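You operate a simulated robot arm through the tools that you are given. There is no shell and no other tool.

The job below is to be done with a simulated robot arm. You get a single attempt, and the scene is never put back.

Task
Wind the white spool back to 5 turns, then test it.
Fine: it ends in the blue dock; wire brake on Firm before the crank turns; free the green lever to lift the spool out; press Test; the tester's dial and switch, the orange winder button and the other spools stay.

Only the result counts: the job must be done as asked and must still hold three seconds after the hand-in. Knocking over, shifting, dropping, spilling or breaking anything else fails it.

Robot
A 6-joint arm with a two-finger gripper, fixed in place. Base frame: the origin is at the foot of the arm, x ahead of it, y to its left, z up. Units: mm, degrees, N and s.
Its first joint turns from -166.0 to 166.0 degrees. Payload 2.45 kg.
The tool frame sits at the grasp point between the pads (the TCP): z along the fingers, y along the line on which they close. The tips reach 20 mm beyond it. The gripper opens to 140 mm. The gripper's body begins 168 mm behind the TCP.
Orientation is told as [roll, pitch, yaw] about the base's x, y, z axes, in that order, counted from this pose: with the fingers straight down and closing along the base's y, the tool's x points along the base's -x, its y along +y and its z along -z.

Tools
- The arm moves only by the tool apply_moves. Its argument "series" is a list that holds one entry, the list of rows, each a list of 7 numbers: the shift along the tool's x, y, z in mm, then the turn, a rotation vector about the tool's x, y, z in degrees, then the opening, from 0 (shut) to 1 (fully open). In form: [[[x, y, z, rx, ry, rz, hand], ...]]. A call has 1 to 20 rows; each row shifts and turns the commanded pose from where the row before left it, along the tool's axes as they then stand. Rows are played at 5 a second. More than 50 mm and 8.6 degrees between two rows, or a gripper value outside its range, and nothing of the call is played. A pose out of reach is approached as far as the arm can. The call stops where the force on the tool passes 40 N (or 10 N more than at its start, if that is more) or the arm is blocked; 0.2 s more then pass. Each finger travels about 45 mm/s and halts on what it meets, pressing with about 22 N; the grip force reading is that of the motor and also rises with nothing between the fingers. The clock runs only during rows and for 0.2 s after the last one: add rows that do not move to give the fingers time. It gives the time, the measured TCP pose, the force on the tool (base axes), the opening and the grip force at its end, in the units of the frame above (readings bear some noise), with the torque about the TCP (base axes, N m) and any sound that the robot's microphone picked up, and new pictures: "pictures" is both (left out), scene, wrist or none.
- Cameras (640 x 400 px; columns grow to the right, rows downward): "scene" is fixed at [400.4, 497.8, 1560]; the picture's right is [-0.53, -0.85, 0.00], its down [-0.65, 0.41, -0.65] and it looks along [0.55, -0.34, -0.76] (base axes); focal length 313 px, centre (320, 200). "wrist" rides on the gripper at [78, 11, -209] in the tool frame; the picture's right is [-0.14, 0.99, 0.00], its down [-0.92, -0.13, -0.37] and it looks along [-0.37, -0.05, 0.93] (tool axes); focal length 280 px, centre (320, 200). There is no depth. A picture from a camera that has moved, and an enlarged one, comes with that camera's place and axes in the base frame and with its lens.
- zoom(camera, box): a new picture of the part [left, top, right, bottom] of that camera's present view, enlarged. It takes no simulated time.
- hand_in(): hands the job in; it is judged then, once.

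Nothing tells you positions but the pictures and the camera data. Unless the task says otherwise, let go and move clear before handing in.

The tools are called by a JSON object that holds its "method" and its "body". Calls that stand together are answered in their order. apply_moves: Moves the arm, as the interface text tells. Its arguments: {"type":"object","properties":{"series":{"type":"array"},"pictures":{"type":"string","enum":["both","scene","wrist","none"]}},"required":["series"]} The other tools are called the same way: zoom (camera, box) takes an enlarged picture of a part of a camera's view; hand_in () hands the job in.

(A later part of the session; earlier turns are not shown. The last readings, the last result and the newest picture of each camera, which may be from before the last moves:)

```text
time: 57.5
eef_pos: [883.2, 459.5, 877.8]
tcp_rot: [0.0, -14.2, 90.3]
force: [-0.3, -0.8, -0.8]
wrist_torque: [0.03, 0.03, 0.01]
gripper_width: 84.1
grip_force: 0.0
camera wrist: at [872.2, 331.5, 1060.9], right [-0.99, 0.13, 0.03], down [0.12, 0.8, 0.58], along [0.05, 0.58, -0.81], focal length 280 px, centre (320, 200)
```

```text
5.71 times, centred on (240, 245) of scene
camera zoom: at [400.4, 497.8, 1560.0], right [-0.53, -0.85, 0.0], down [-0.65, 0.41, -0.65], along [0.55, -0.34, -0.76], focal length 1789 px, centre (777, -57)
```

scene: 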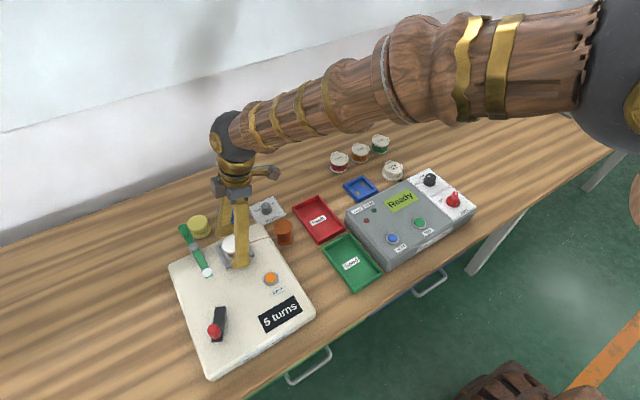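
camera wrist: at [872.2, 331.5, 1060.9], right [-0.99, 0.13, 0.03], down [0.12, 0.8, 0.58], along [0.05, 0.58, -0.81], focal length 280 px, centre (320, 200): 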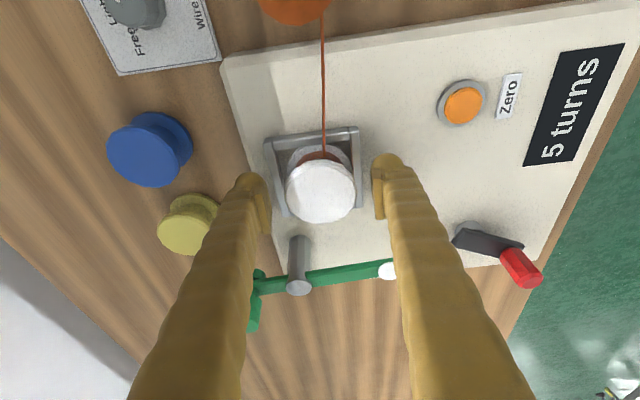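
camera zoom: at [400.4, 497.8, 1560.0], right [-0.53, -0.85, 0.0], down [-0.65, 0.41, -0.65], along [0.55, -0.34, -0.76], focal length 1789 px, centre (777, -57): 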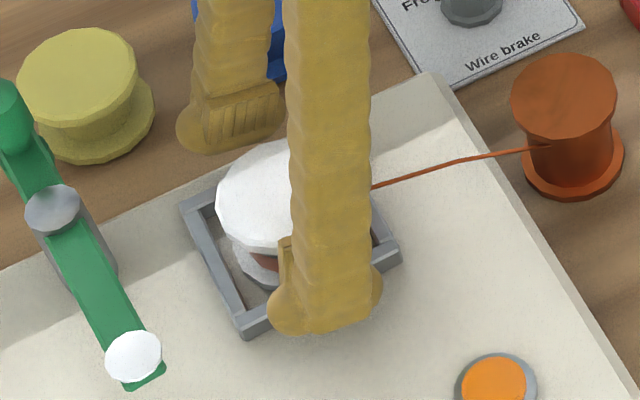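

{"method": "apply_moves", "body": {"series": [[[0, 0, 0, 0, 0, 0, 0.5], [0, 0, 0, 0, 0, 0, 0.42], [0, 0, 0, 0, 0, 0, 0.36], [0, 0, 0, 0, 0, 0, 0.33], [0, 0, 0, 0, 0, 0, 0.33]]]}}

{"method": "zoom", "body": {"camera": "wrist", "box": [220, 80, 420, 260]}}

{"method": "zoom", "body": {"camera": "scene", "box": [190, 210, 290, 280]}}

```text
time: 58.8
eef_pos: [883.2, 459.7, 877.6]
tcp_rot: [0.0, -14.2, 90.3]
force: [-0.2, -0.2, 0.5]
wrist_torque: [0.01, 0.01, -0.02]
gripper_width: 54.5
grip_force: 21.8
camera wrist: at [872.2, 331.4, 1061.2], right [-0.99, 0.13, 0.03], down [0.12, 0.8, 0.58], along [0.05, 0.58, -0.81], focal length 280 px, centre (320, 200)
```

scene: 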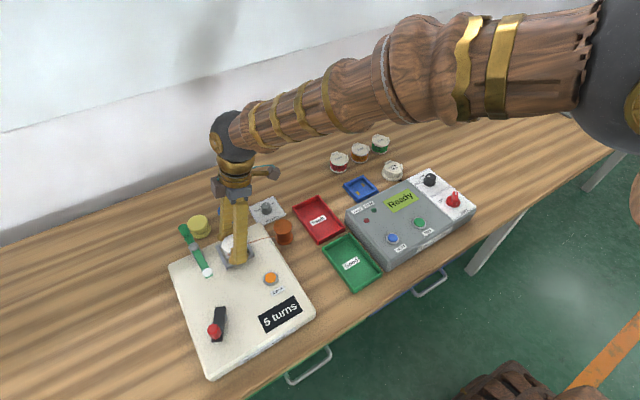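
wrist: 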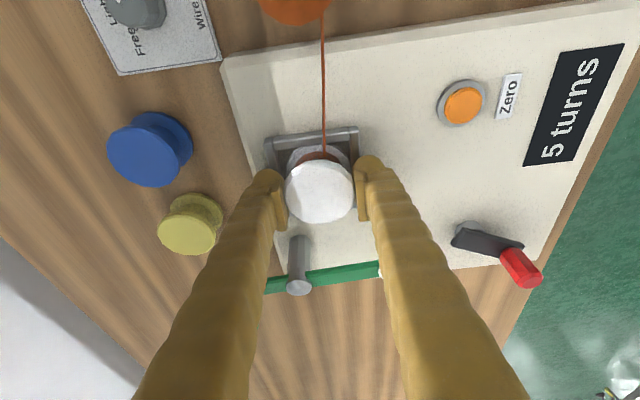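

```text
2.22 times, centred on (320, 170) of wrist
camera zoom: at [872.2, 331.4, 1061.2], right [-0.99, 0.13, 0.03], down [0.12, 0.8, 0.58], along [0.05, 0.58, -0.81], focal length 623 px, centre (320, 267)
```

zoom: 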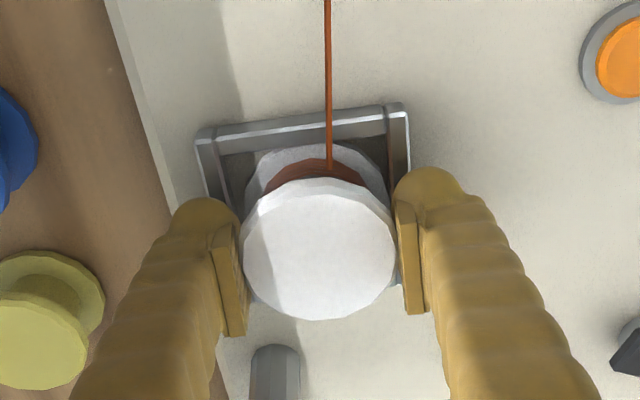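

```text
5.71 times, centred on (240, 245) of scene
camera zoom: at [400.4, 497.8, 1560.0], right [-0.53, -0.85, 0.0], down [-0.65, 0.41, -0.65], along [0.55, -0.34, -0.76], focal length 1789 px, centre (777, -57)
```

zoom: 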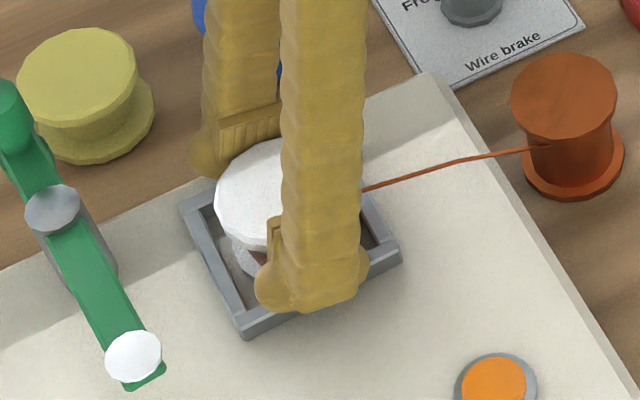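

{"method": "apply_moves", "body": {"series": [[[0, 0, 0, 0, 0, 0, 0.25], [-1.2, 0, -4.8, 0, 0, 0, 0.25], [-1.2, 0, -4.8, 0, 0, 0, 0.25], [-2.45, 0, -9.7, 0, 0, 0, 0.25], [0, 0, 0, 0, 0, 0, 0.25]]]}}

{"method": "zoom", "body": {"camera": "wrist", "box": [220, 80, 420, 260]}}

{"method": "zoom", "body": {"camera": "scene", "box": [190, 210, 290, 280]}}

```text
time: 60.0
eef_pos: [884.6, 458.6, 897.6]
tcp_rot: [0.0, -14.3, 90.2]
force: [0.4, 0.1, 1.3]
wrist_torque: [0.03, -0.06, -0.01]
gripper_width: 54.0
grip_force: 22.3
camera wrist: at [872.7, 330.2, 1081.4], right [-0.99, 0.13, 0.03], down [0.12, 0.8, 0.58], along [0.05, 0.58, -0.81], focal length 280 px, centre (320, 200)
```

scene: 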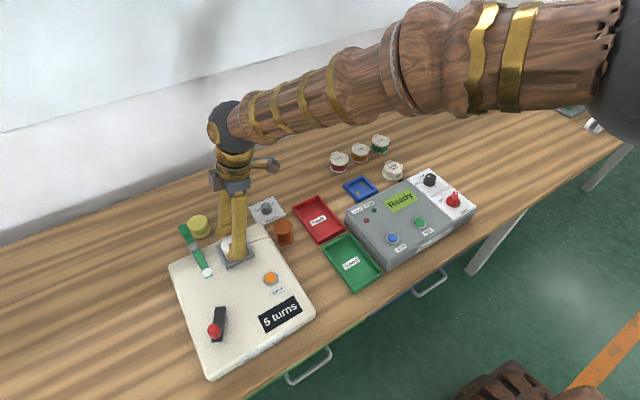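
wrist: 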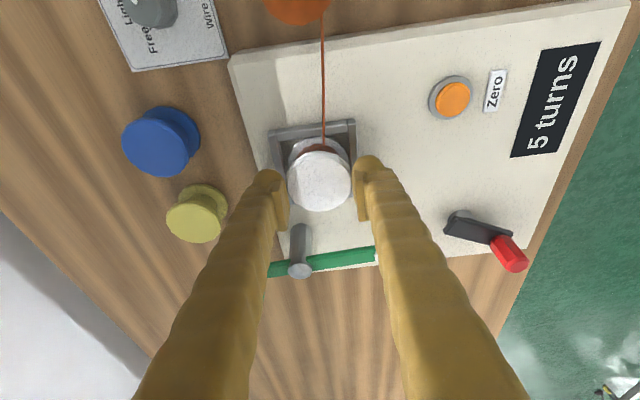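

```text
2.22 times, centred on (320, 170) of wrist
camera zoom: at [872.7, 330.2, 1081.4], right [-0.99, 0.13, 0.03], down [0.12, 0.8, 0.58], along [0.05, 0.58, -0.81], focal length 623 px, centre (320, 267)
```

zoom: 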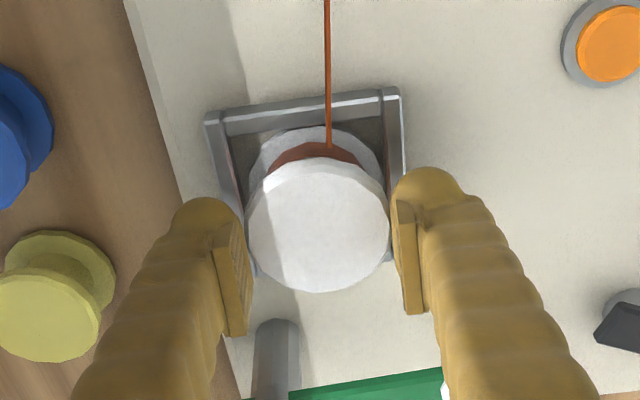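

```text
5.71 times, centred on (240, 245) of scene
camera zoom: at [400.4, 497.8, 1560.0], right [-0.53, -0.85, 0.0], down [-0.65, 0.41, -0.65], along [0.55, -0.34, -0.76], focal length 1789 px, centre (777, -57)
```

zoom: 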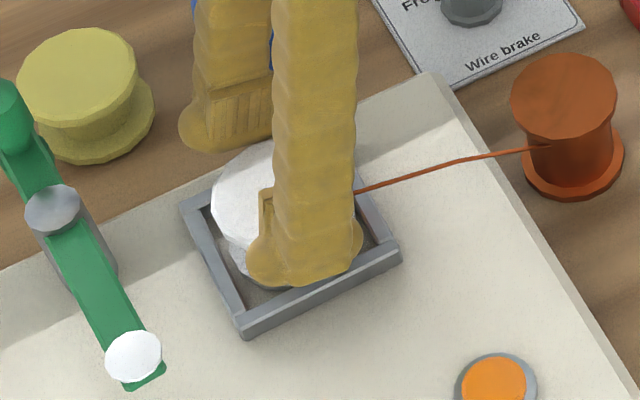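

The fingers slid up and the spool stayed in the cradle. I'll open, go a little deeper, re-grip and lift in tiny steps while reading the force.

{"method": "apply_moves", "body": {"series": [[[0, 0, 0, 0, 0, 0, 0.45], [0, 0, 0, 0, 0, 0, 0.5], [3, 0, 11.6, 0, 0, 0, 0.5], [3, 0, 11.6, 0, 0, 0, 0.5], [0, 0, 0, 0, 0, 0, 0.4], [0, 0, 0, 0, 0, 0, 0.3], [0, 0, 0, 0, 0, 0, 0.1], [0, 0, 0, 0, 0, 0, 0.1]]], "pictures": "none"}}

{"method": "apply_moves", "body": {"series": [[[-0.5, 0, -1.94, 0, 0, 0, 0.0], [0, 0, 0, 0, 0, 0, 0.0]]], "pictures": "none"}}

{"method": "apply_moves", "body": {"series": [[[-0.5, 0, -1.94, 0, 0, 0, 0.0], [0, 0, 0, 0, 0, 0, 0.0]]]}}

{"method": "zoom", "body": {"camera": "wrist", "box": [220, 80, 420, 260]}}

```text
time: 61.8
eef_pos: [884.7, 458.6, 873.9]
tcp_rot: [-0.1, -14.1, 90.3]
force: [-2.0, 1.4, 7.7]
wrist_torque: [-0.02, 0.12, -0.04]
gripper_width: 54.8
grip_force: 22.1
```

```text
time: 62.4
eef_pos: [883.7, 458.2, 875.2]
tcp_rot: [0.0, -14.2, 90.3]
force: [0.0, 0.3, 0.9]
wrist_torque: [0.0, -0.01, -0.03]
gripper_width: 55.1
grip_force: 22.3
```

```text
time: 63.0
eef_pos: [882.8, 458.9, 878.3]
tcp_rot: [0.0, -14.3, 90.4]
force: [0.5, 0.1, -1.0]
wrist_torque: [-0.02, -0.02, -0.01]
gripper_width: 54.6
grip_force: 22.4
camera wrist: at [872.2, 330.4, 1061.1], right [-0.99, 0.13, 0.03], down [0.12, 0.8, 0.58], along [0.05, 0.58, -0.81], focal length 280 px, centre (320, 200)
```

scene: 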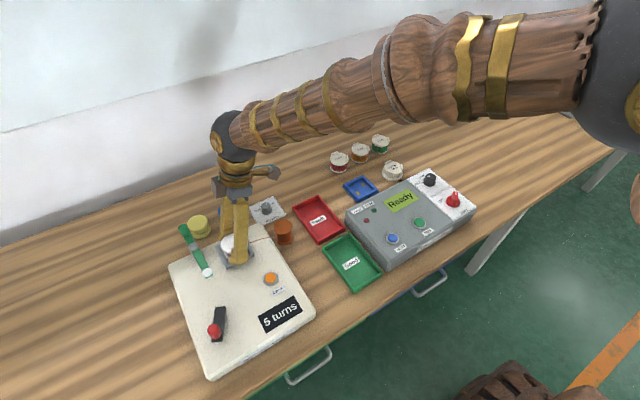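
wrist: 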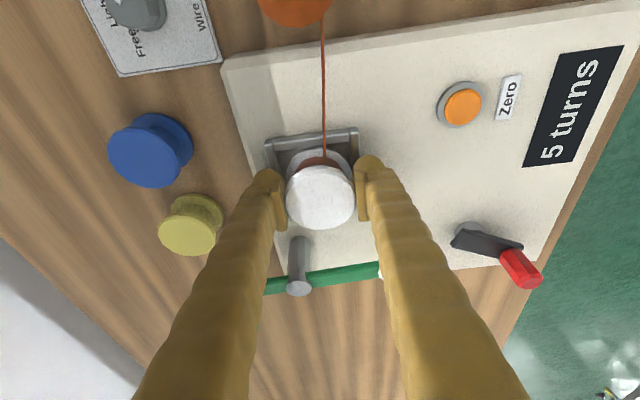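

```text
2.22 times, centred on (320, 170) of wrist
camera zoom: at [872.2, 330.4, 1061.1], right [-0.99, 0.13, 0.03], down [0.12, 0.8, 0.58], along [0.05, 0.58, -0.81], focal length 623 px, centre (320, 267)
```

zoom: 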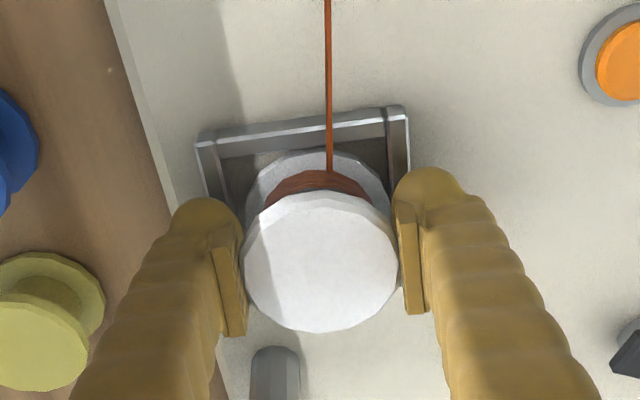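

This time the spool has risen a few mm with the gripper. I'll keep lifting gently.

{"method": "apply_moves", "body": {"series": [[[-0.6, 0, -2.4, 0, 0, 0, 0.0], [-0.6, 0, -2.4, 0, 0, 0, 0.0], [-0.6, 0, -2.4, 0, 0, 0, 0.0], [-0.6, 0, -2.4, 0, 0, 0, 0.0], [0, 0, 0, 0, 0, 0, 0.0]]]}}

{"method": "zoom", "body": {"camera": "wrist", "box": [220, 80, 420, 260]}}

{"method": "zoom", "body": {"camera": "scene", "box": [190, 210, 290, 280]}}

```text
time: 64.2
eef_pos: [883.1, 458.8, 886.9]
tcp_rot: [-0.1, -14.2, 90.3]
force: [0.1, 0.4, -0.3]
wrist_torque: [-0.01, 0.02, -0.01]
gripper_width: 55.0
grip_force: 21.5
camera wrist: at [872.4, 330.1, 1070.5], right [-0.99, 0.13, 0.03], down [0.12, 0.8, 0.58], along [0.05, 0.58, -0.81], focal length 280 px, centre (320, 200)
```

scene: 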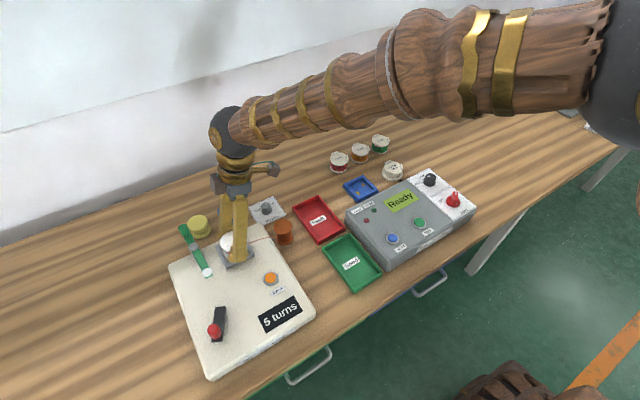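
wrist: 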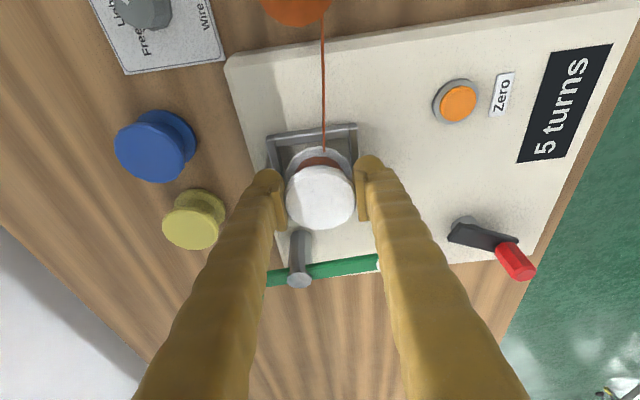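

```text
2.22 times, centred on (320, 170) of wrist
camera zoom: at [872.4, 330.1, 1070.5], right [-0.99, 0.13, 0.03], down [0.12, 0.8, 0.58], along [0.05, 0.58, -0.81], focal length 623 px, centre (320, 267)
```

zoom: 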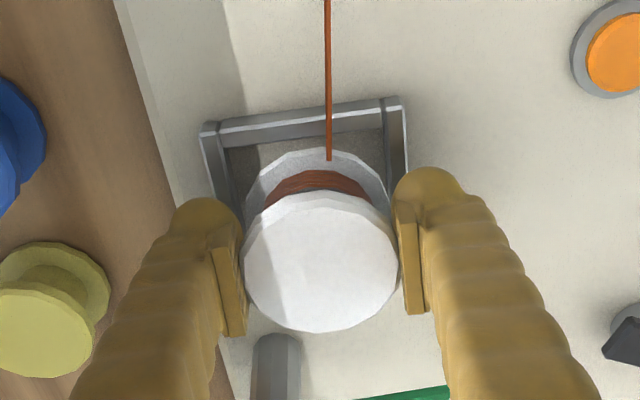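

```text
5.71 times, centred on (240, 245) of scene
camera zoom: at [400.4, 497.8, 1560.0], right [-0.53, -0.85, 0.0], down [-0.65, 0.41, -0.65], along [0.55, -0.34, -0.76], focal length 1789 px, centre (777, -57)
```

zoom: 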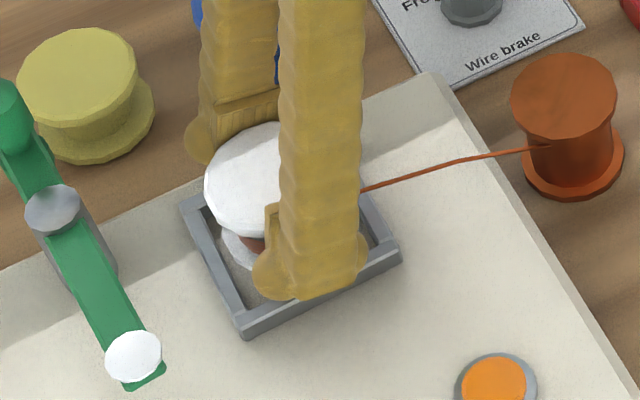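

The spool is clear of the cradle and held upright. I'll lift it higher, then carry it toward the dock while turning the tool to yaw 0.

{"method": "apply_moves", "body": {"series": [[[-3, 0, -12, 0, 0, 0, 0.0], [-4.9, 0, -19.4, 0, 0, 0, 0.0], [-4.9, 0, -19.4, 0, 0, 0, 0.0], [-4.9, 0, -19.4, 0, 0, 0, 0.0], [-4.9, 0, -19.4, 0, 0, 0, 0.0], [0, 0, 0, 0, 0, 0, 0.0]]]}}

{"method": "zoom", "body": {"camera": "wrist", "box": [220, 80, 420, 260]}}

{"method": "zoom", "body": {"camera": "scene", "box": [170, 170, 310, 280]}}

```text
time: 65.5
eef_pos: [882.6, 457.7, 979.0]
tcp_rot: [0.1, -14.2, 90.3]
force: [0.1, -0.7, -0.6]
wrist_torque: [-0.01, -0.01, -0.02]
gripper_width: 55.0
grip_force: 21.5
camera wrist: at [871.8, 329.4, 1162.7], right [-0.99, 0.13, 0.03], down [0.12, 0.8, 0.58], along [0.05, 0.58, -0.81], focal length 280 px, centre (320, 200)
```

scene: 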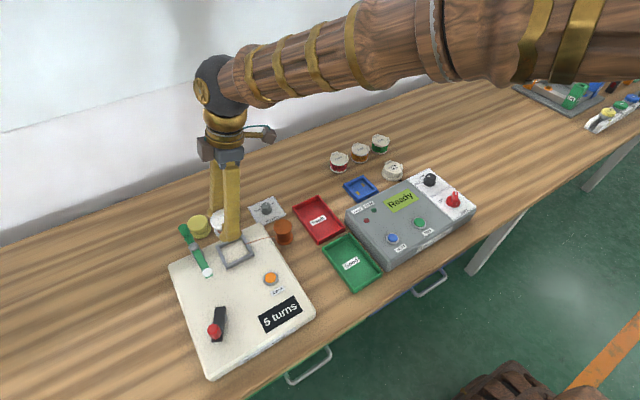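
wrist: 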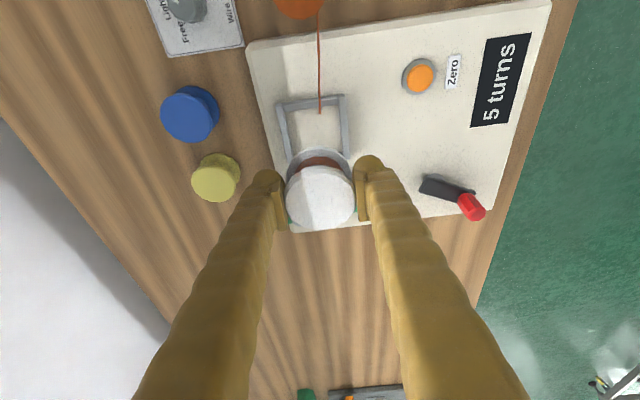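

```text
2.22 times, centred on (320, 170) of wrist
camera zoom: at [871.8, 329.4, 1162.7], right [-0.99, 0.13, 0.03], down [0.12, 0.8, 0.58], along [0.05, 0.58, -0.81], focal length 623 px, centre (320, 267)
```

zoom: 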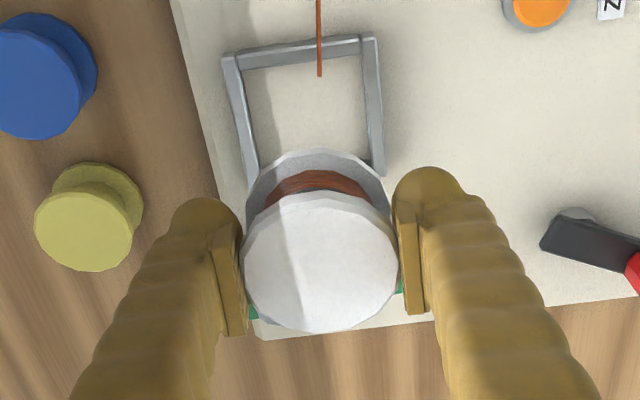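

```text
3.64 times, centred on (240, 225) of scene
camera zoom: at [400.4, 497.8, 1560.0], right [-0.53, -0.85, 0.0], down [-0.65, 0.41, -0.65], along [0.55, -0.34, -0.76], focal length 1138 px, centre (611, 109)
```

zoom: 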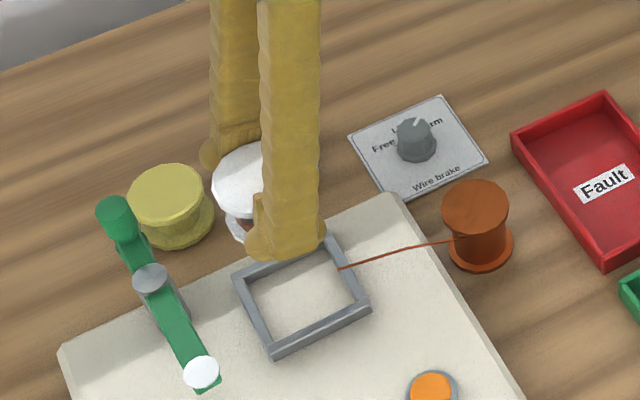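

{"method": "apply_moves", "body": {"series": [[[0, 0, 0, 2.01, 0, 7.95, 0.0], [0, 0, 0, 2.01, 0, 7.95, 0.0], [0, 0, 0, 2.01, 0, 7.95, 0.0], [0, 0, 0, 2.01, 0, 7.95, 0.0], [0, 0, 0, 2.01, 0, 7.95, 0.0], [0, 0, 0, 2.01, 0, 7.95, 0.0], [0, 0, 0, 2.01, 0, 7.95, 0.0], [0, 0, 0, 2.01, 0, 7.95, 0.0], [0, 0, 0, 2.01, 0, 7.95, 0.0], [0, 0, 0, 2.01, 0, 7.95, 0.0], [0, 0, 0, 2.01, 0, 7.95, 0.0], [0, 0, 0, 0, 0, 0, 0.0]]], "pictures": "wrist"}}

{"method": "apply_moves", "body": {"series": [[[-1.8, -20, 5.5, 0, 0, 0, 0.0], [-1.8, -40, 5.5, 0, 0, 0, 0.0], [-1.8, -44, 5.5, 0, 0, 0, 0.0], [-1.8, -44, 5.5, 0, 0, 0, 0.0], [-1.8, -44, 5.5, 0, 0, 0, 0.0], [-1.8, -44, 5.5, 0, 0, 0, 0.0], [-1.8, -44, 5.5, 0, 0, 0, 0.0], [-1.8, -44, 5.5, 0, 0, 0, 0.0], [-1.8, -44, 5.5, 0, 0, 0, 0.0], [-1.8, -40, 5.5, 0, 0, 0, 0.0], [0, -32, 0, 0, 0, 0, 0.0], [0, 0, 0, 0, 0, 0, 0.0]]]}}

{"method": "zoom", "body": {"camera": "wrist", "box": [220, 80, 420, 260]}}

{"method": "zoom", "body": {"camera": "scene", "box": [300, 120, 440, 230]}}

```text
time: 68.2
eef_pos: [883.5, 458.7, 980.4]
tcp_rot: [0.1, -14.2, 0.0]
force: [0.3, -0.3, -0.4]
wrist_torque: [-0.02, 0.02, 0.0]
gripper_width: 54.8
grip_force: 22.2
camera wrist: at [755.8, 468.0, 1163.3], right [0.13, 0.99, 0.03], down [0.8, -0.13, 0.58], along [0.58, -0.05, -0.81], focal length 280 px, centre (320, 200)
```

wrist: 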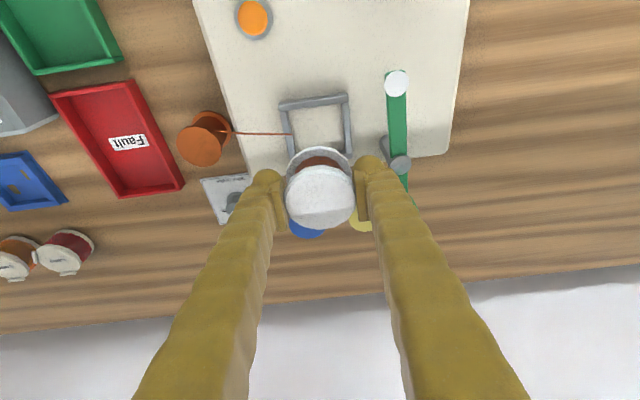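

```text
time: 70.8
eef_pos: [916.2, 16.0, 927.5]
tcp_rot: [0.0, -14.2, 0.1]
force: [-0.3, -0.6, 0.3]
wrist_torque: [-0.02, 0.0, -0.01]
gripper_width: 54.7
grip_force: 22.4
camera wrist: at [787.3, 26.4, 1111.7], right [0.13, 0.99, 0.03], down [0.8, -0.13, 0.58], along [0.58, -0.05, -0.81], focal length 280 px, centre (320, 200)
```

scene: 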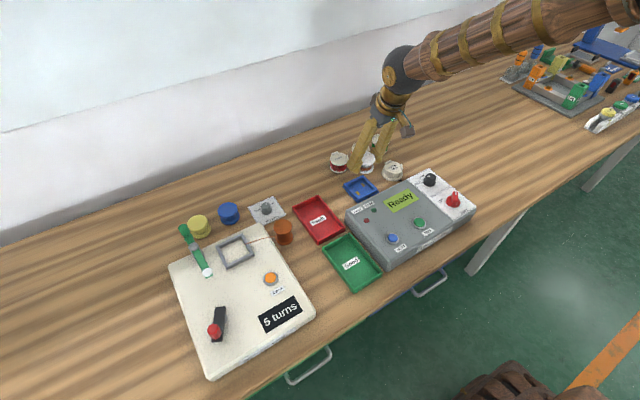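
wrist: 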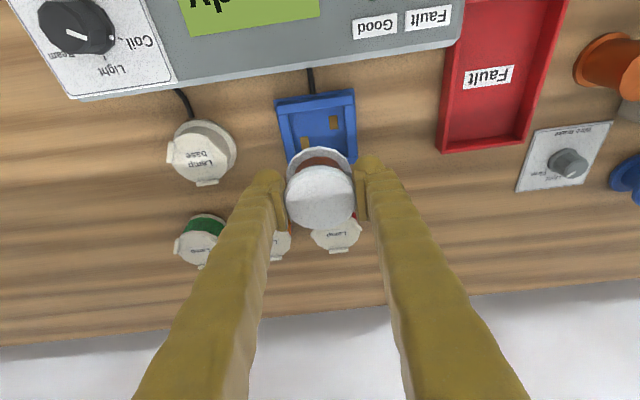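

```text
2.22 times, centred on (320, 170) of wrist
camera zoom: at [787.3, 26.4, 1111.7], right [0.13, 0.99, 0.03], down [0.8, -0.13, 0.58], along [0.58, -0.05, -0.81], focal length 623 px, centre (320, 267)
```

zoom: 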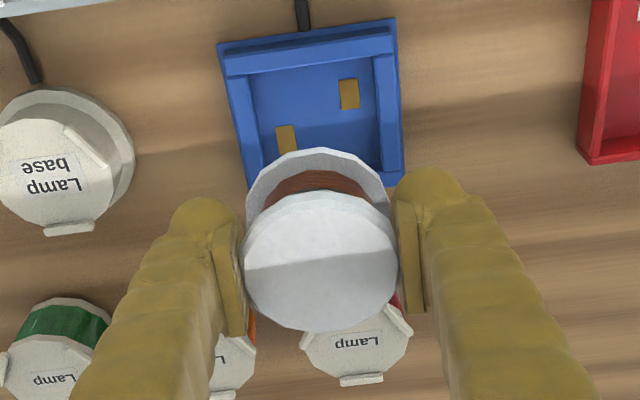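

```text
3.64 times, centred on (370, 175) of scene
camera zoom: at [400.4, 497.8, 1560.0], right [-0.53, -0.85, 0.0], down [-0.65, 0.41, -0.65], along [0.55, -0.34, -0.76], focal length 1138 px, centre (138, 291)
```

zoom: 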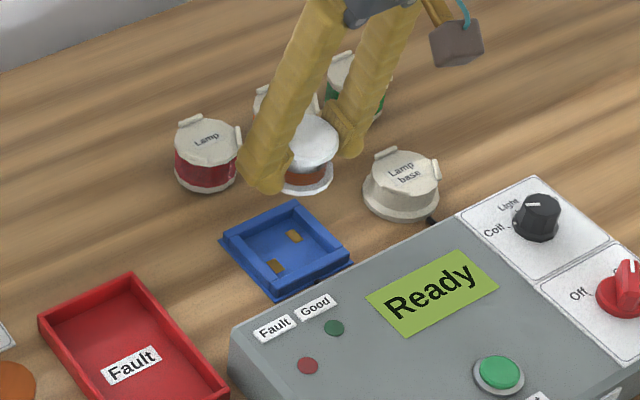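

The spool hovers over the dock area; I take the dock centre as ~(915, 18.3) with a 63 mm inner width. I'll shift +3 mm in y and lower to just above the dock walls, then check again.

{"method": "apply_moves", "body": {"series": [[[3.7, 1.5, 14.5, 0, 0, 0, 0.0], [3.7, 1.5, 14.5, 0, 0, 0, 0.0], [3.7, 0, 14.5, 0, 0, 0, 0.0], [3.0, 0, 12, 0, 0, 0, 0.0], [0, 0, 0, 0, 0, 0, 0.0]]]}}

{"method": "zoom", "body": {"camera": "wrist", "box": [220, 80, 420, 260]}}

{"method": "zoom", "body": {"camera": "scene", "box": [320, 140, 410, 220]}}

```text
time: 72.0
eef_pos: [915.7, 20.1, 873.5]
tcp_rot: [0.2, -14.2, -0.1]
force: [0.5, -0.5, -0.8]
wrist_torque: [-0.02, -0.02, 0.0]
gripper_width: 55.1
grip_force: 22.3
camera wrist: at [787.3, 29.5, 1056.2], right [0.13, 0.99, 0.03], down [0.8, -0.13, 0.58], along [0.58, -0.05, -0.81], focal length 280 px, centre (320, 200)
```

scene: 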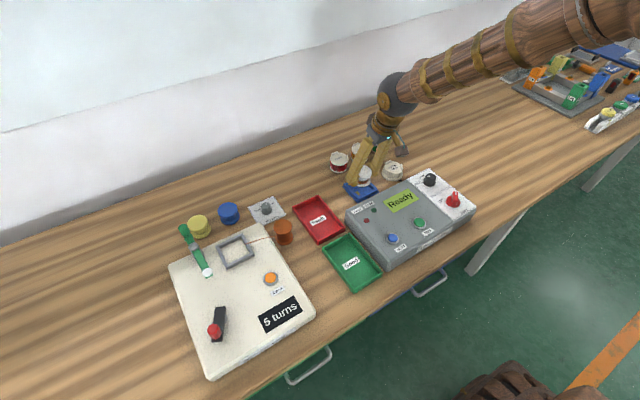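
wrist: 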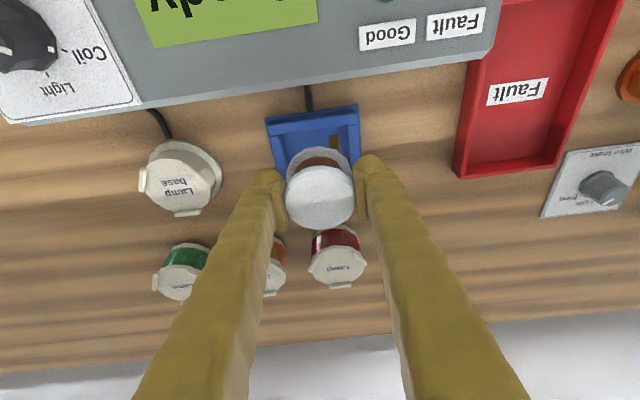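

```text
2.22 times, centred on (320, 170) of wrist
camera zoom: at [787.3, 29.5, 1056.2], right [0.13, 0.99, 0.03], down [0.8, -0.13, 0.58], along [0.58, -0.05, -0.81], focal length 623 px, centre (320, 267)
```

zoom: 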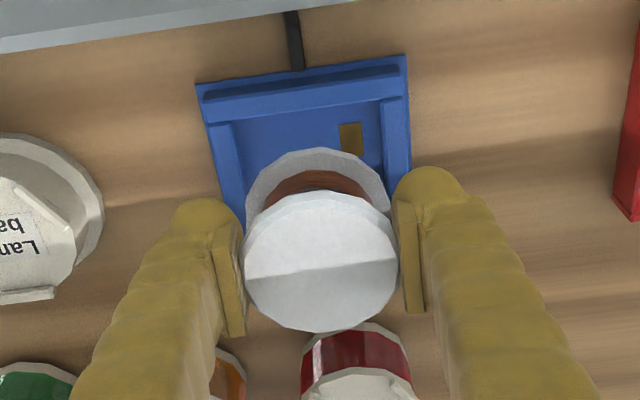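

```text
5.00 times, centred on (365, 180) of scene
camera zoom: at [400.4, 497.8, 1560.0], right [-0.53, -0.85, 0.0], down [-0.65, 0.41, -0.65], along [0.55, -0.34, -0.76], focal length 1565 px, centre (95, 300)
```

zoom: 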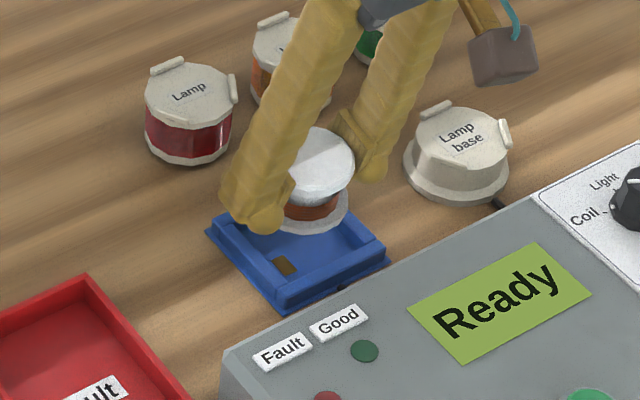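

{"method": "apply_moves", "body": {"series": [[[2.45, 0, 9.7, 0, 0, 0, 0.0], [2.0, 0, 7.8, 0, 0, 0, 0.0], [0, 0, 0, 0, 0, 0, 0.0]]]}}

{"method": "zoom", "body": {"camera": "wrist", "box": [240, 90, 400, 230]}}

{"method": "zoom", "body": {"camera": "scene", "box": [335, 150, 395, 210]}}

```text
time: 72.8
eef_pos: [914.8, 20.4, 855.1]
tcp_rot: [0.0, -14.2, 0.0]
force: [0.5, 0.2, -0.4]
wrist_torque: [0.05, -0.03, -0.03]
gripper_width: 54.5
grip_force: 22.4
camera wrist: at [787.1, 30.0, 1037.9], right [0.13, 0.99, 0.03], down [0.8, -0.13, 0.58], along [0.58, -0.05, -0.81], focal length 280 px, centre (320, 200)
```

scene: 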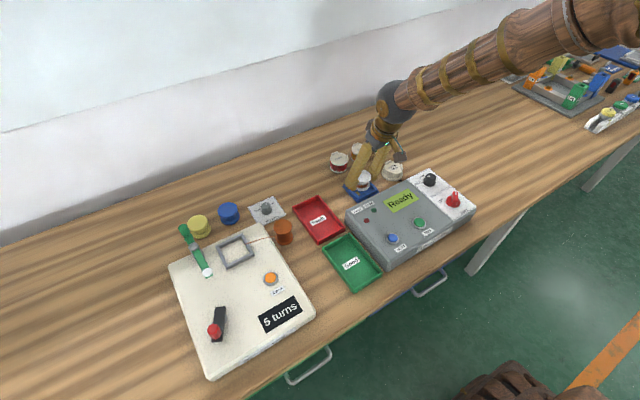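
wrist: 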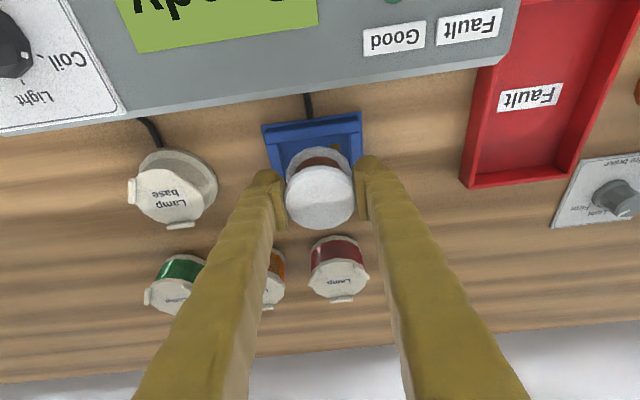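

```text
2.86 times, centred on (320, 160) of wrist
camera zoom: at [787.1, 30.0, 1037.9], right [0.13, 0.99, 0.03], down [0.8, -0.13, 0.58], along [0.58, -0.05, -0.81], focal length 801 px, centre (320, 314)
```

zoom: 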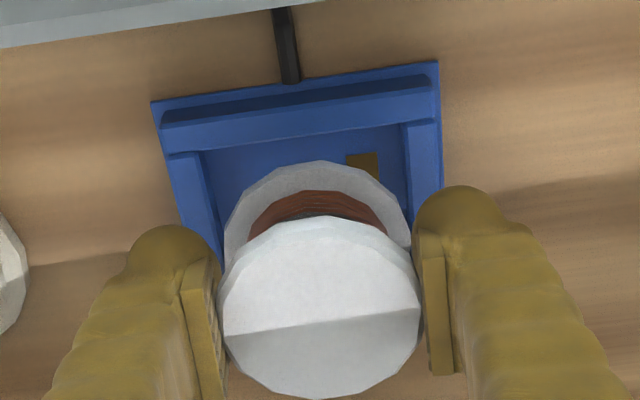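

```text
6.67 times, centred on (365, 180) of scene
camera zoom: at [400.4, 497.8, 1560.0], right [-0.53, -0.85, 0.0], down [-0.65, 0.41, -0.65], along [0.55, -0.34, -0.76], focal length 2087 px, centre (20, 333)
```

zoom: 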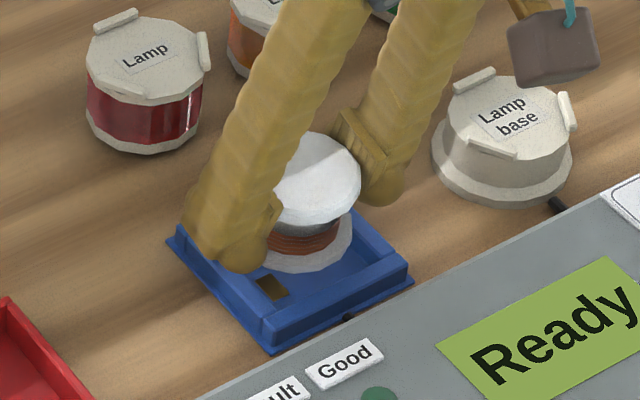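

{"method": "apply_moves", "body": {"series": [[[1.9, -1, -0.5, 0, 0, 0, 0.0], [1.0, 0, 3.9, 0, 0, 0, 0.0], [1.0, 0, 3.9, 0, 0, 0, 0.0], [0, 0, 0, 0, 0, 0, 0.0]]]}}

{"method": "zoom", "body": {"camera": "wrist", "box": [240, 90, 400, 230]}}

{"method": "zoom", "body": {"camera": "scene", "box": [335, 150, 395, 210]}}

```text
time: 73.8
eef_pos: [913.1, 20.3, 846.9]
tcp_rot: [0.1, -14.2, 0.0]
force: [-0.7, 0.5, -1.1]
wrist_torque: [0.02, -0.02, 0.02]
gripper_width: 54.5
grip_force: 22.3
camera wrist: at [784.7, 30.0, 1029.4], right [0.13, 0.99, 0.03], down [0.8, -0.13, 0.58], along [0.58, -0.05, -0.81], focal length 280 px, centre (320, 200)
```

scene: 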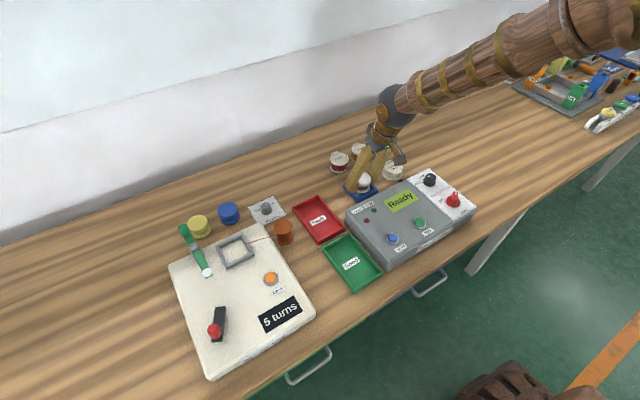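
wrist: 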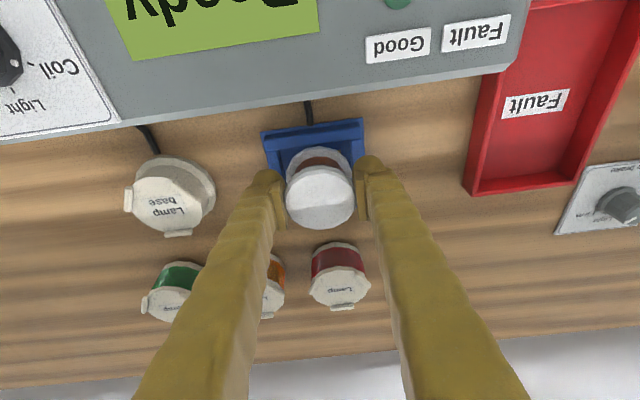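

```text
2.86 times, centred on (320, 160) of wrist
camera zoom: at [784.7, 30.0, 1029.4], right [0.13, 0.99, 0.03], down [0.8, -0.13, 0.58], along [0.58, -0.05, -0.81], focal length 801 px, centre (320, 314)
```

zoom: 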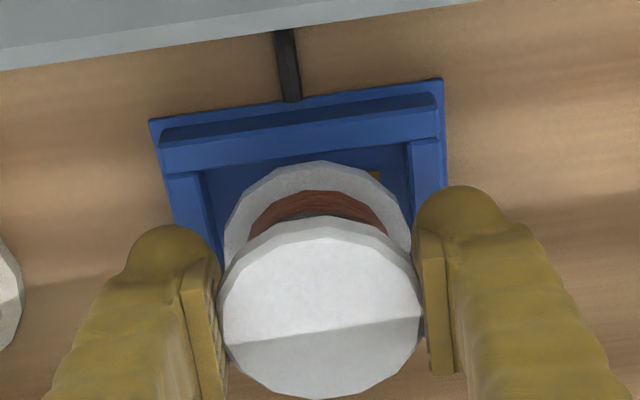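

```text
6.67 times, centred on (365, 180) of scene
camera zoom: at [400.4, 497.8, 1560.0], right [-0.53, -0.85, 0.0], down [-0.65, 0.41, -0.65], along [0.55, -0.34, -0.76], focal length 2087 px, centre (20, 333)
```

zoom: 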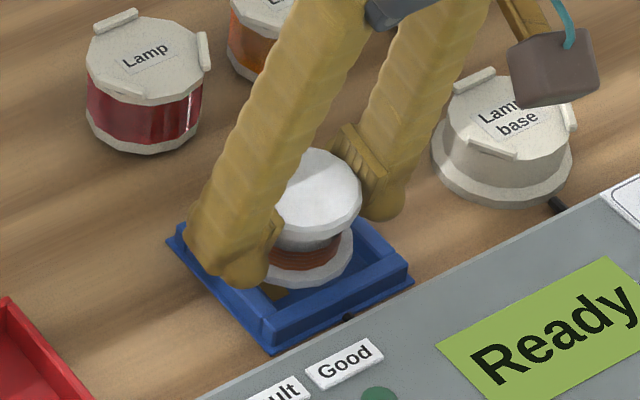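

{"method": "zoom", "body": {"camera": "scene", "box": [348, 165, 382, 205]}}

{"method": "zoom", "body": {"camera": "wrist", "box": [260, 110, 380, 190]}}

```text
10.00 times, centred on (365, 185) of scene
camera zoom: at [400.4, 497.8, 1560.0], right [-0.53, -0.85, 0.0], down [-0.65, 0.41, -0.65], along [0.55, -0.34, -0.76], focal length 3130 px, centre (-130, 350)
```

zoom: 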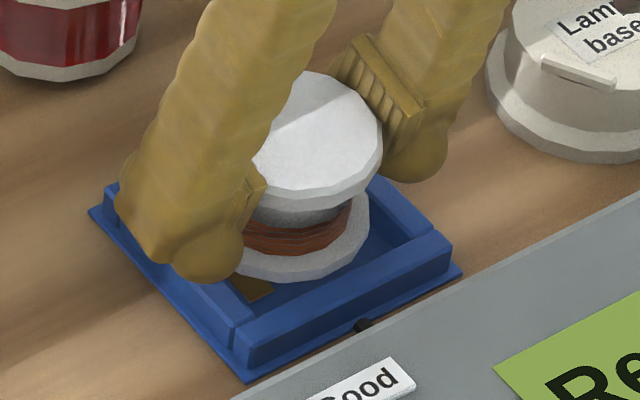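

```text
5.00 times, centred on (320, 150) of wrist
camera zoom: at [784.7, 30.0, 1029.4], right [0.13, 0.99, 0.03], down [0.8, -0.13, 0.58], along [0.58, -0.05, -0.81], focal length 1402 px, centre (320, 450)
```

zoom: 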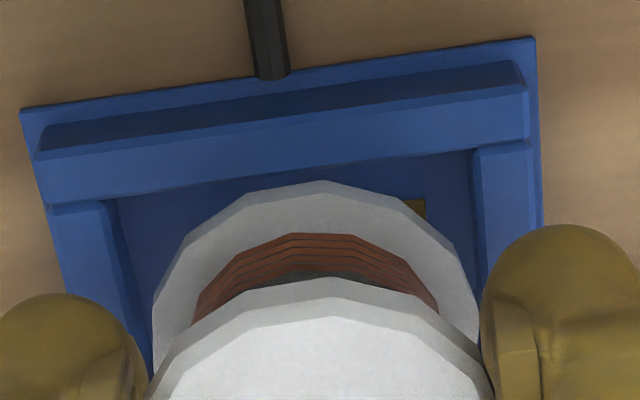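

{"method": "apply_moves", "body": {"series": [[[0.25, 0.4, 3, 0, 0, 0, 0.0], [0.75, 0, 2.9, 0, 0, 0, 0.0], [0, 0, 0, 0, 0, 0, 0.0]]]}}

{"method": "zoom", "body": {"camera": "scene", "box": [348, 165, 382, 205]}}

{"method": "zoom", "body": {"camera": "wrist", "box": [260, 110, 380, 190]}}

```text
time: 74.5
eef_pos: [912.7, 20.7, 840.0]
tcp_rot: [0.2, -14.3, 0.0]
force: [-0.2, -0.1, 0.4]
wrist_torque: [0.02, 0.03, -0.01]
gripper_width: 54.9
grip_force: 22.6
camera wrist: at [785.6, 30.7, 1023.9], right [0.13, 0.99, 0.03], down [0.8, -0.13, 0.58], along [0.58, -0.05, -0.81], focal length 280 px, centre (320, 200)
```

scene: 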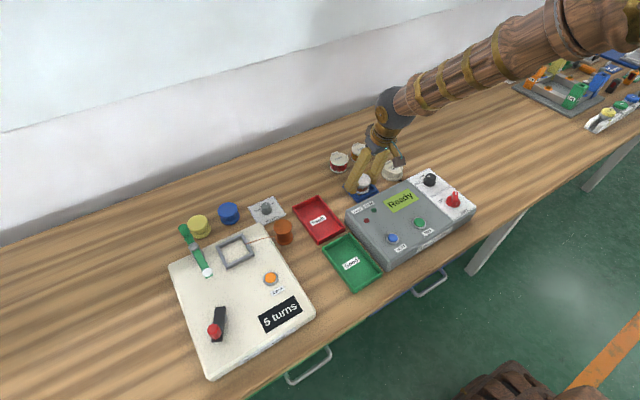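
wrist: 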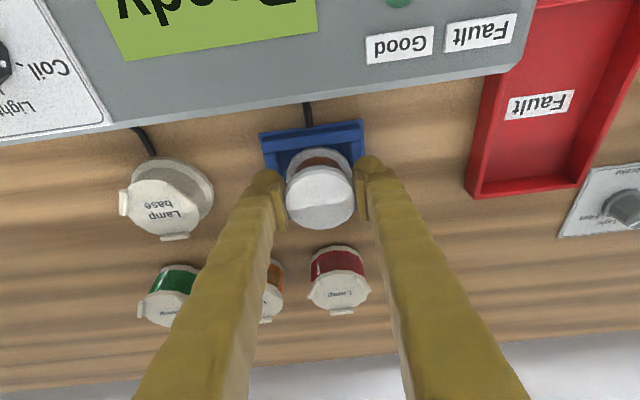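

```text
10.00 times, centred on (365, 185) of scene
camera zoom: at [400.4, 497.8, 1560.0], right [-0.53, -0.85, 0.0], down [-0.65, 0.41, -0.65], along [0.55, -0.34, -0.76], focal length 3130 px, centre (-130, 350)
```

zoom: 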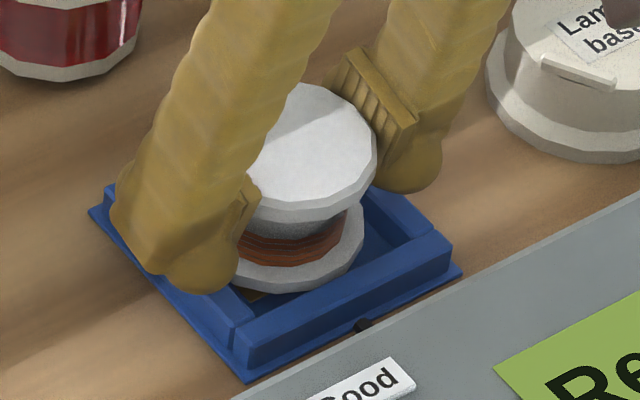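

```text
5.00 times, centred on (320, 150) of wrist
camera zoom: at [785.6, 30.7, 1023.9], right [0.13, 0.99, 0.03], down [0.8, -0.13, 0.58], along [0.58, -0.05, -0.81], focal length 1402 px, centre (320, 450)
```

zoom: 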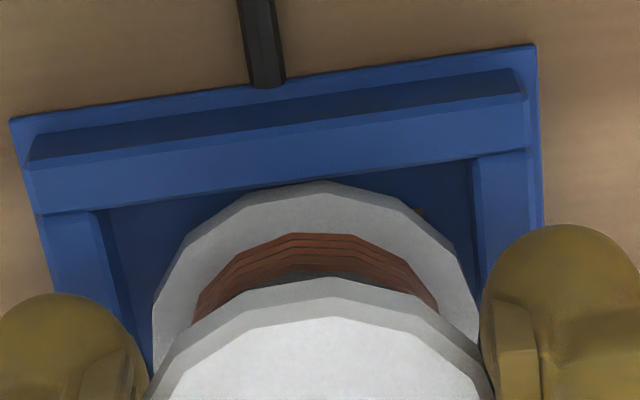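

{"method": "apply_moves", "body": {"series": [[[0.5, 0, 2, 0, 0, 0, 0.0], [0.5, 0, 2, 0, 0, 0, 0.0], [0, 0, 0, 0, 0, 0, 0.0]]]}}

{"method": "zoom", "body": {"camera": "scene", "box": [348, 165, 382, 205]}}

{"method": "zoom", "body": {"camera": "wrist", "box": [260, 110, 380, 190]}}

```text
time: 75.3
eef_pos: [914.6, 20.9, 836.2]
tcp_rot: [0.0, -14.2, 0.0]
force: [-0.6, -0.2, -0.1]
wrist_torque: [-0.01, 0.0, 0.02]
gripper_width: 54.8
grip_force: 21.8
camera wrist: at [785.7, 30.7, 1020.0], right [0.13, 0.99, 0.03], down [0.8, -0.13, 0.58], along [0.58, -0.05, -0.81], focal length 280 px, centre (320, 200)
```

scene: 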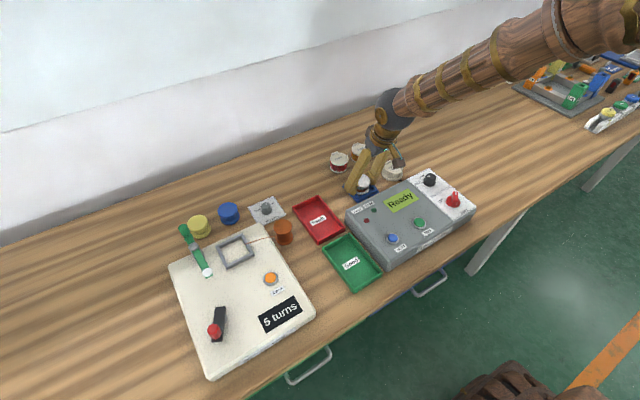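
wrist: 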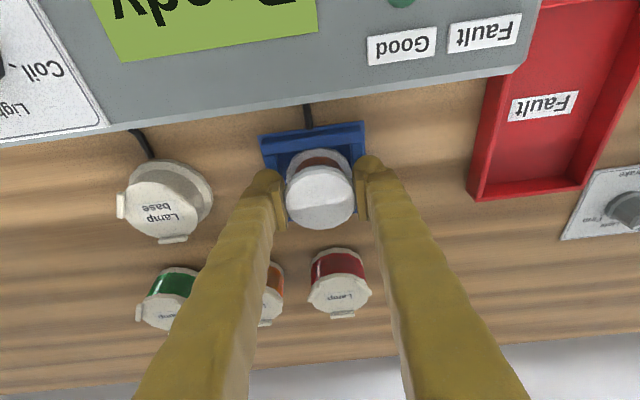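

```text
10.00 times, centred on (365, 185) of scene
camera zoom: at [400.4, 497.8, 1560.0], right [-0.53, -0.85, 0.0], down [-0.65, 0.41, -0.65], along [0.55, -0.34, -0.76], focal length 3130 px, centre (-130, 350)
```

zoom: 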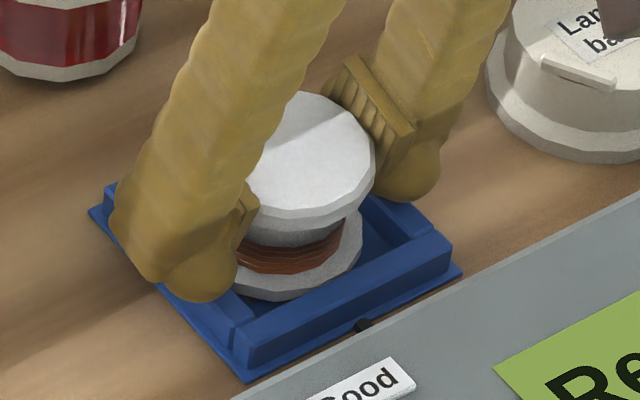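

```text
5.00 times, centred on (320, 150) of wrist
camera zoom: at [785.7, 30.7, 1020.0], right [0.13, 0.99, 0.03], down [0.8, -0.13, 0.58], along [0.58, -0.05, -0.81], focal length 1402 px, centre (320, 450)
```

zoom: 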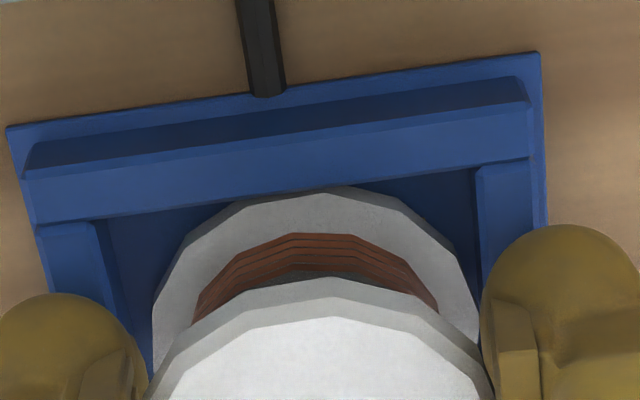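

{"method": "apply_moves", "body": {"series": [[[0.25, 0, 1, 0, 0, 0, 0.0], [0.25, 0, 1, 0, 0, 0, 0.0], [0, 0, 0, 0, 0, 0, 0.0]]], "pictures": "none"}}

{"method": "apply_moves", "body": {"series": [[[0.25, 0, 1, 0, 0, 0, 0.0], [0, 0, 0, 0, 0, 0, 0.0]]]}}

{"method": "zoom", "body": {"camera": "scene", "box": [348, 165, 382, 205]}}

```text
time: 76.2
eef_pos: [913.8, 20.3, 837.1]
tcp_rot: [0.2, -14.4, -0.1]
force: [-2.5, 3.8, 12.2]
wrist_torque: [0.02, 0.16, -0.02]
gripper_width: 54.9
grip_force: 22.3
```

```text
time: 76.8
eef_pos: [913.8, 20.5, 834.9]
tcp_rot: [0.2, -14.4, 0.0]
force: [-3.4, 6.9, 28.9]
wrist_torque: [0.03, 0.33, -0.09]
gripper_width: 54.6
grip_force: 21.6
camera wrist: at [785.9, 30.1, 1018.5], right [0.13, 0.99, 0.04], down [0.8, -0.13, 0.58], along [0.58, -0.05, -0.81], focal length 280 px, centre (320, 200)
```

scene: 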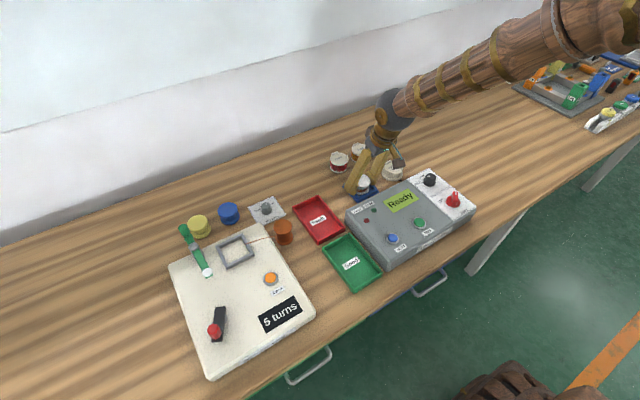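
wrist: 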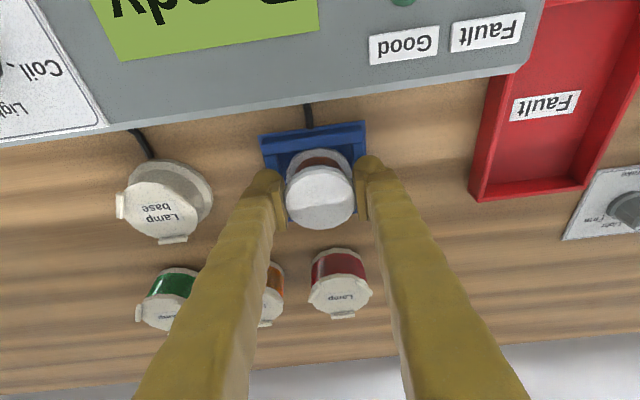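

```text
10.00 times, centred on (365, 185) of scene
camera zoom: at [400.4, 497.8, 1560.0], right [-0.53, -0.85, 0.0], down [-0.65, 0.41, -0.65], along [0.55, -0.34, -0.76], focal length 3130 px, centre (-130, 350)
```

zoom: 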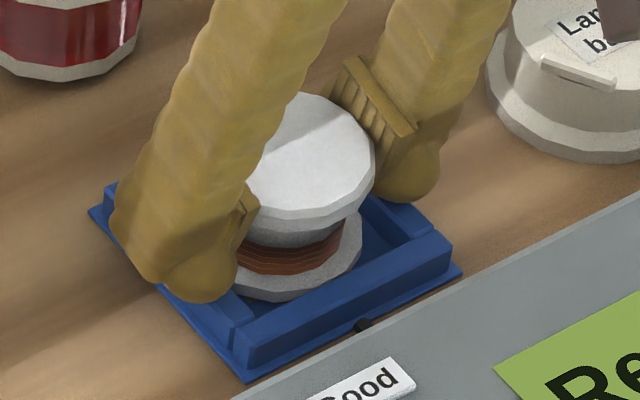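

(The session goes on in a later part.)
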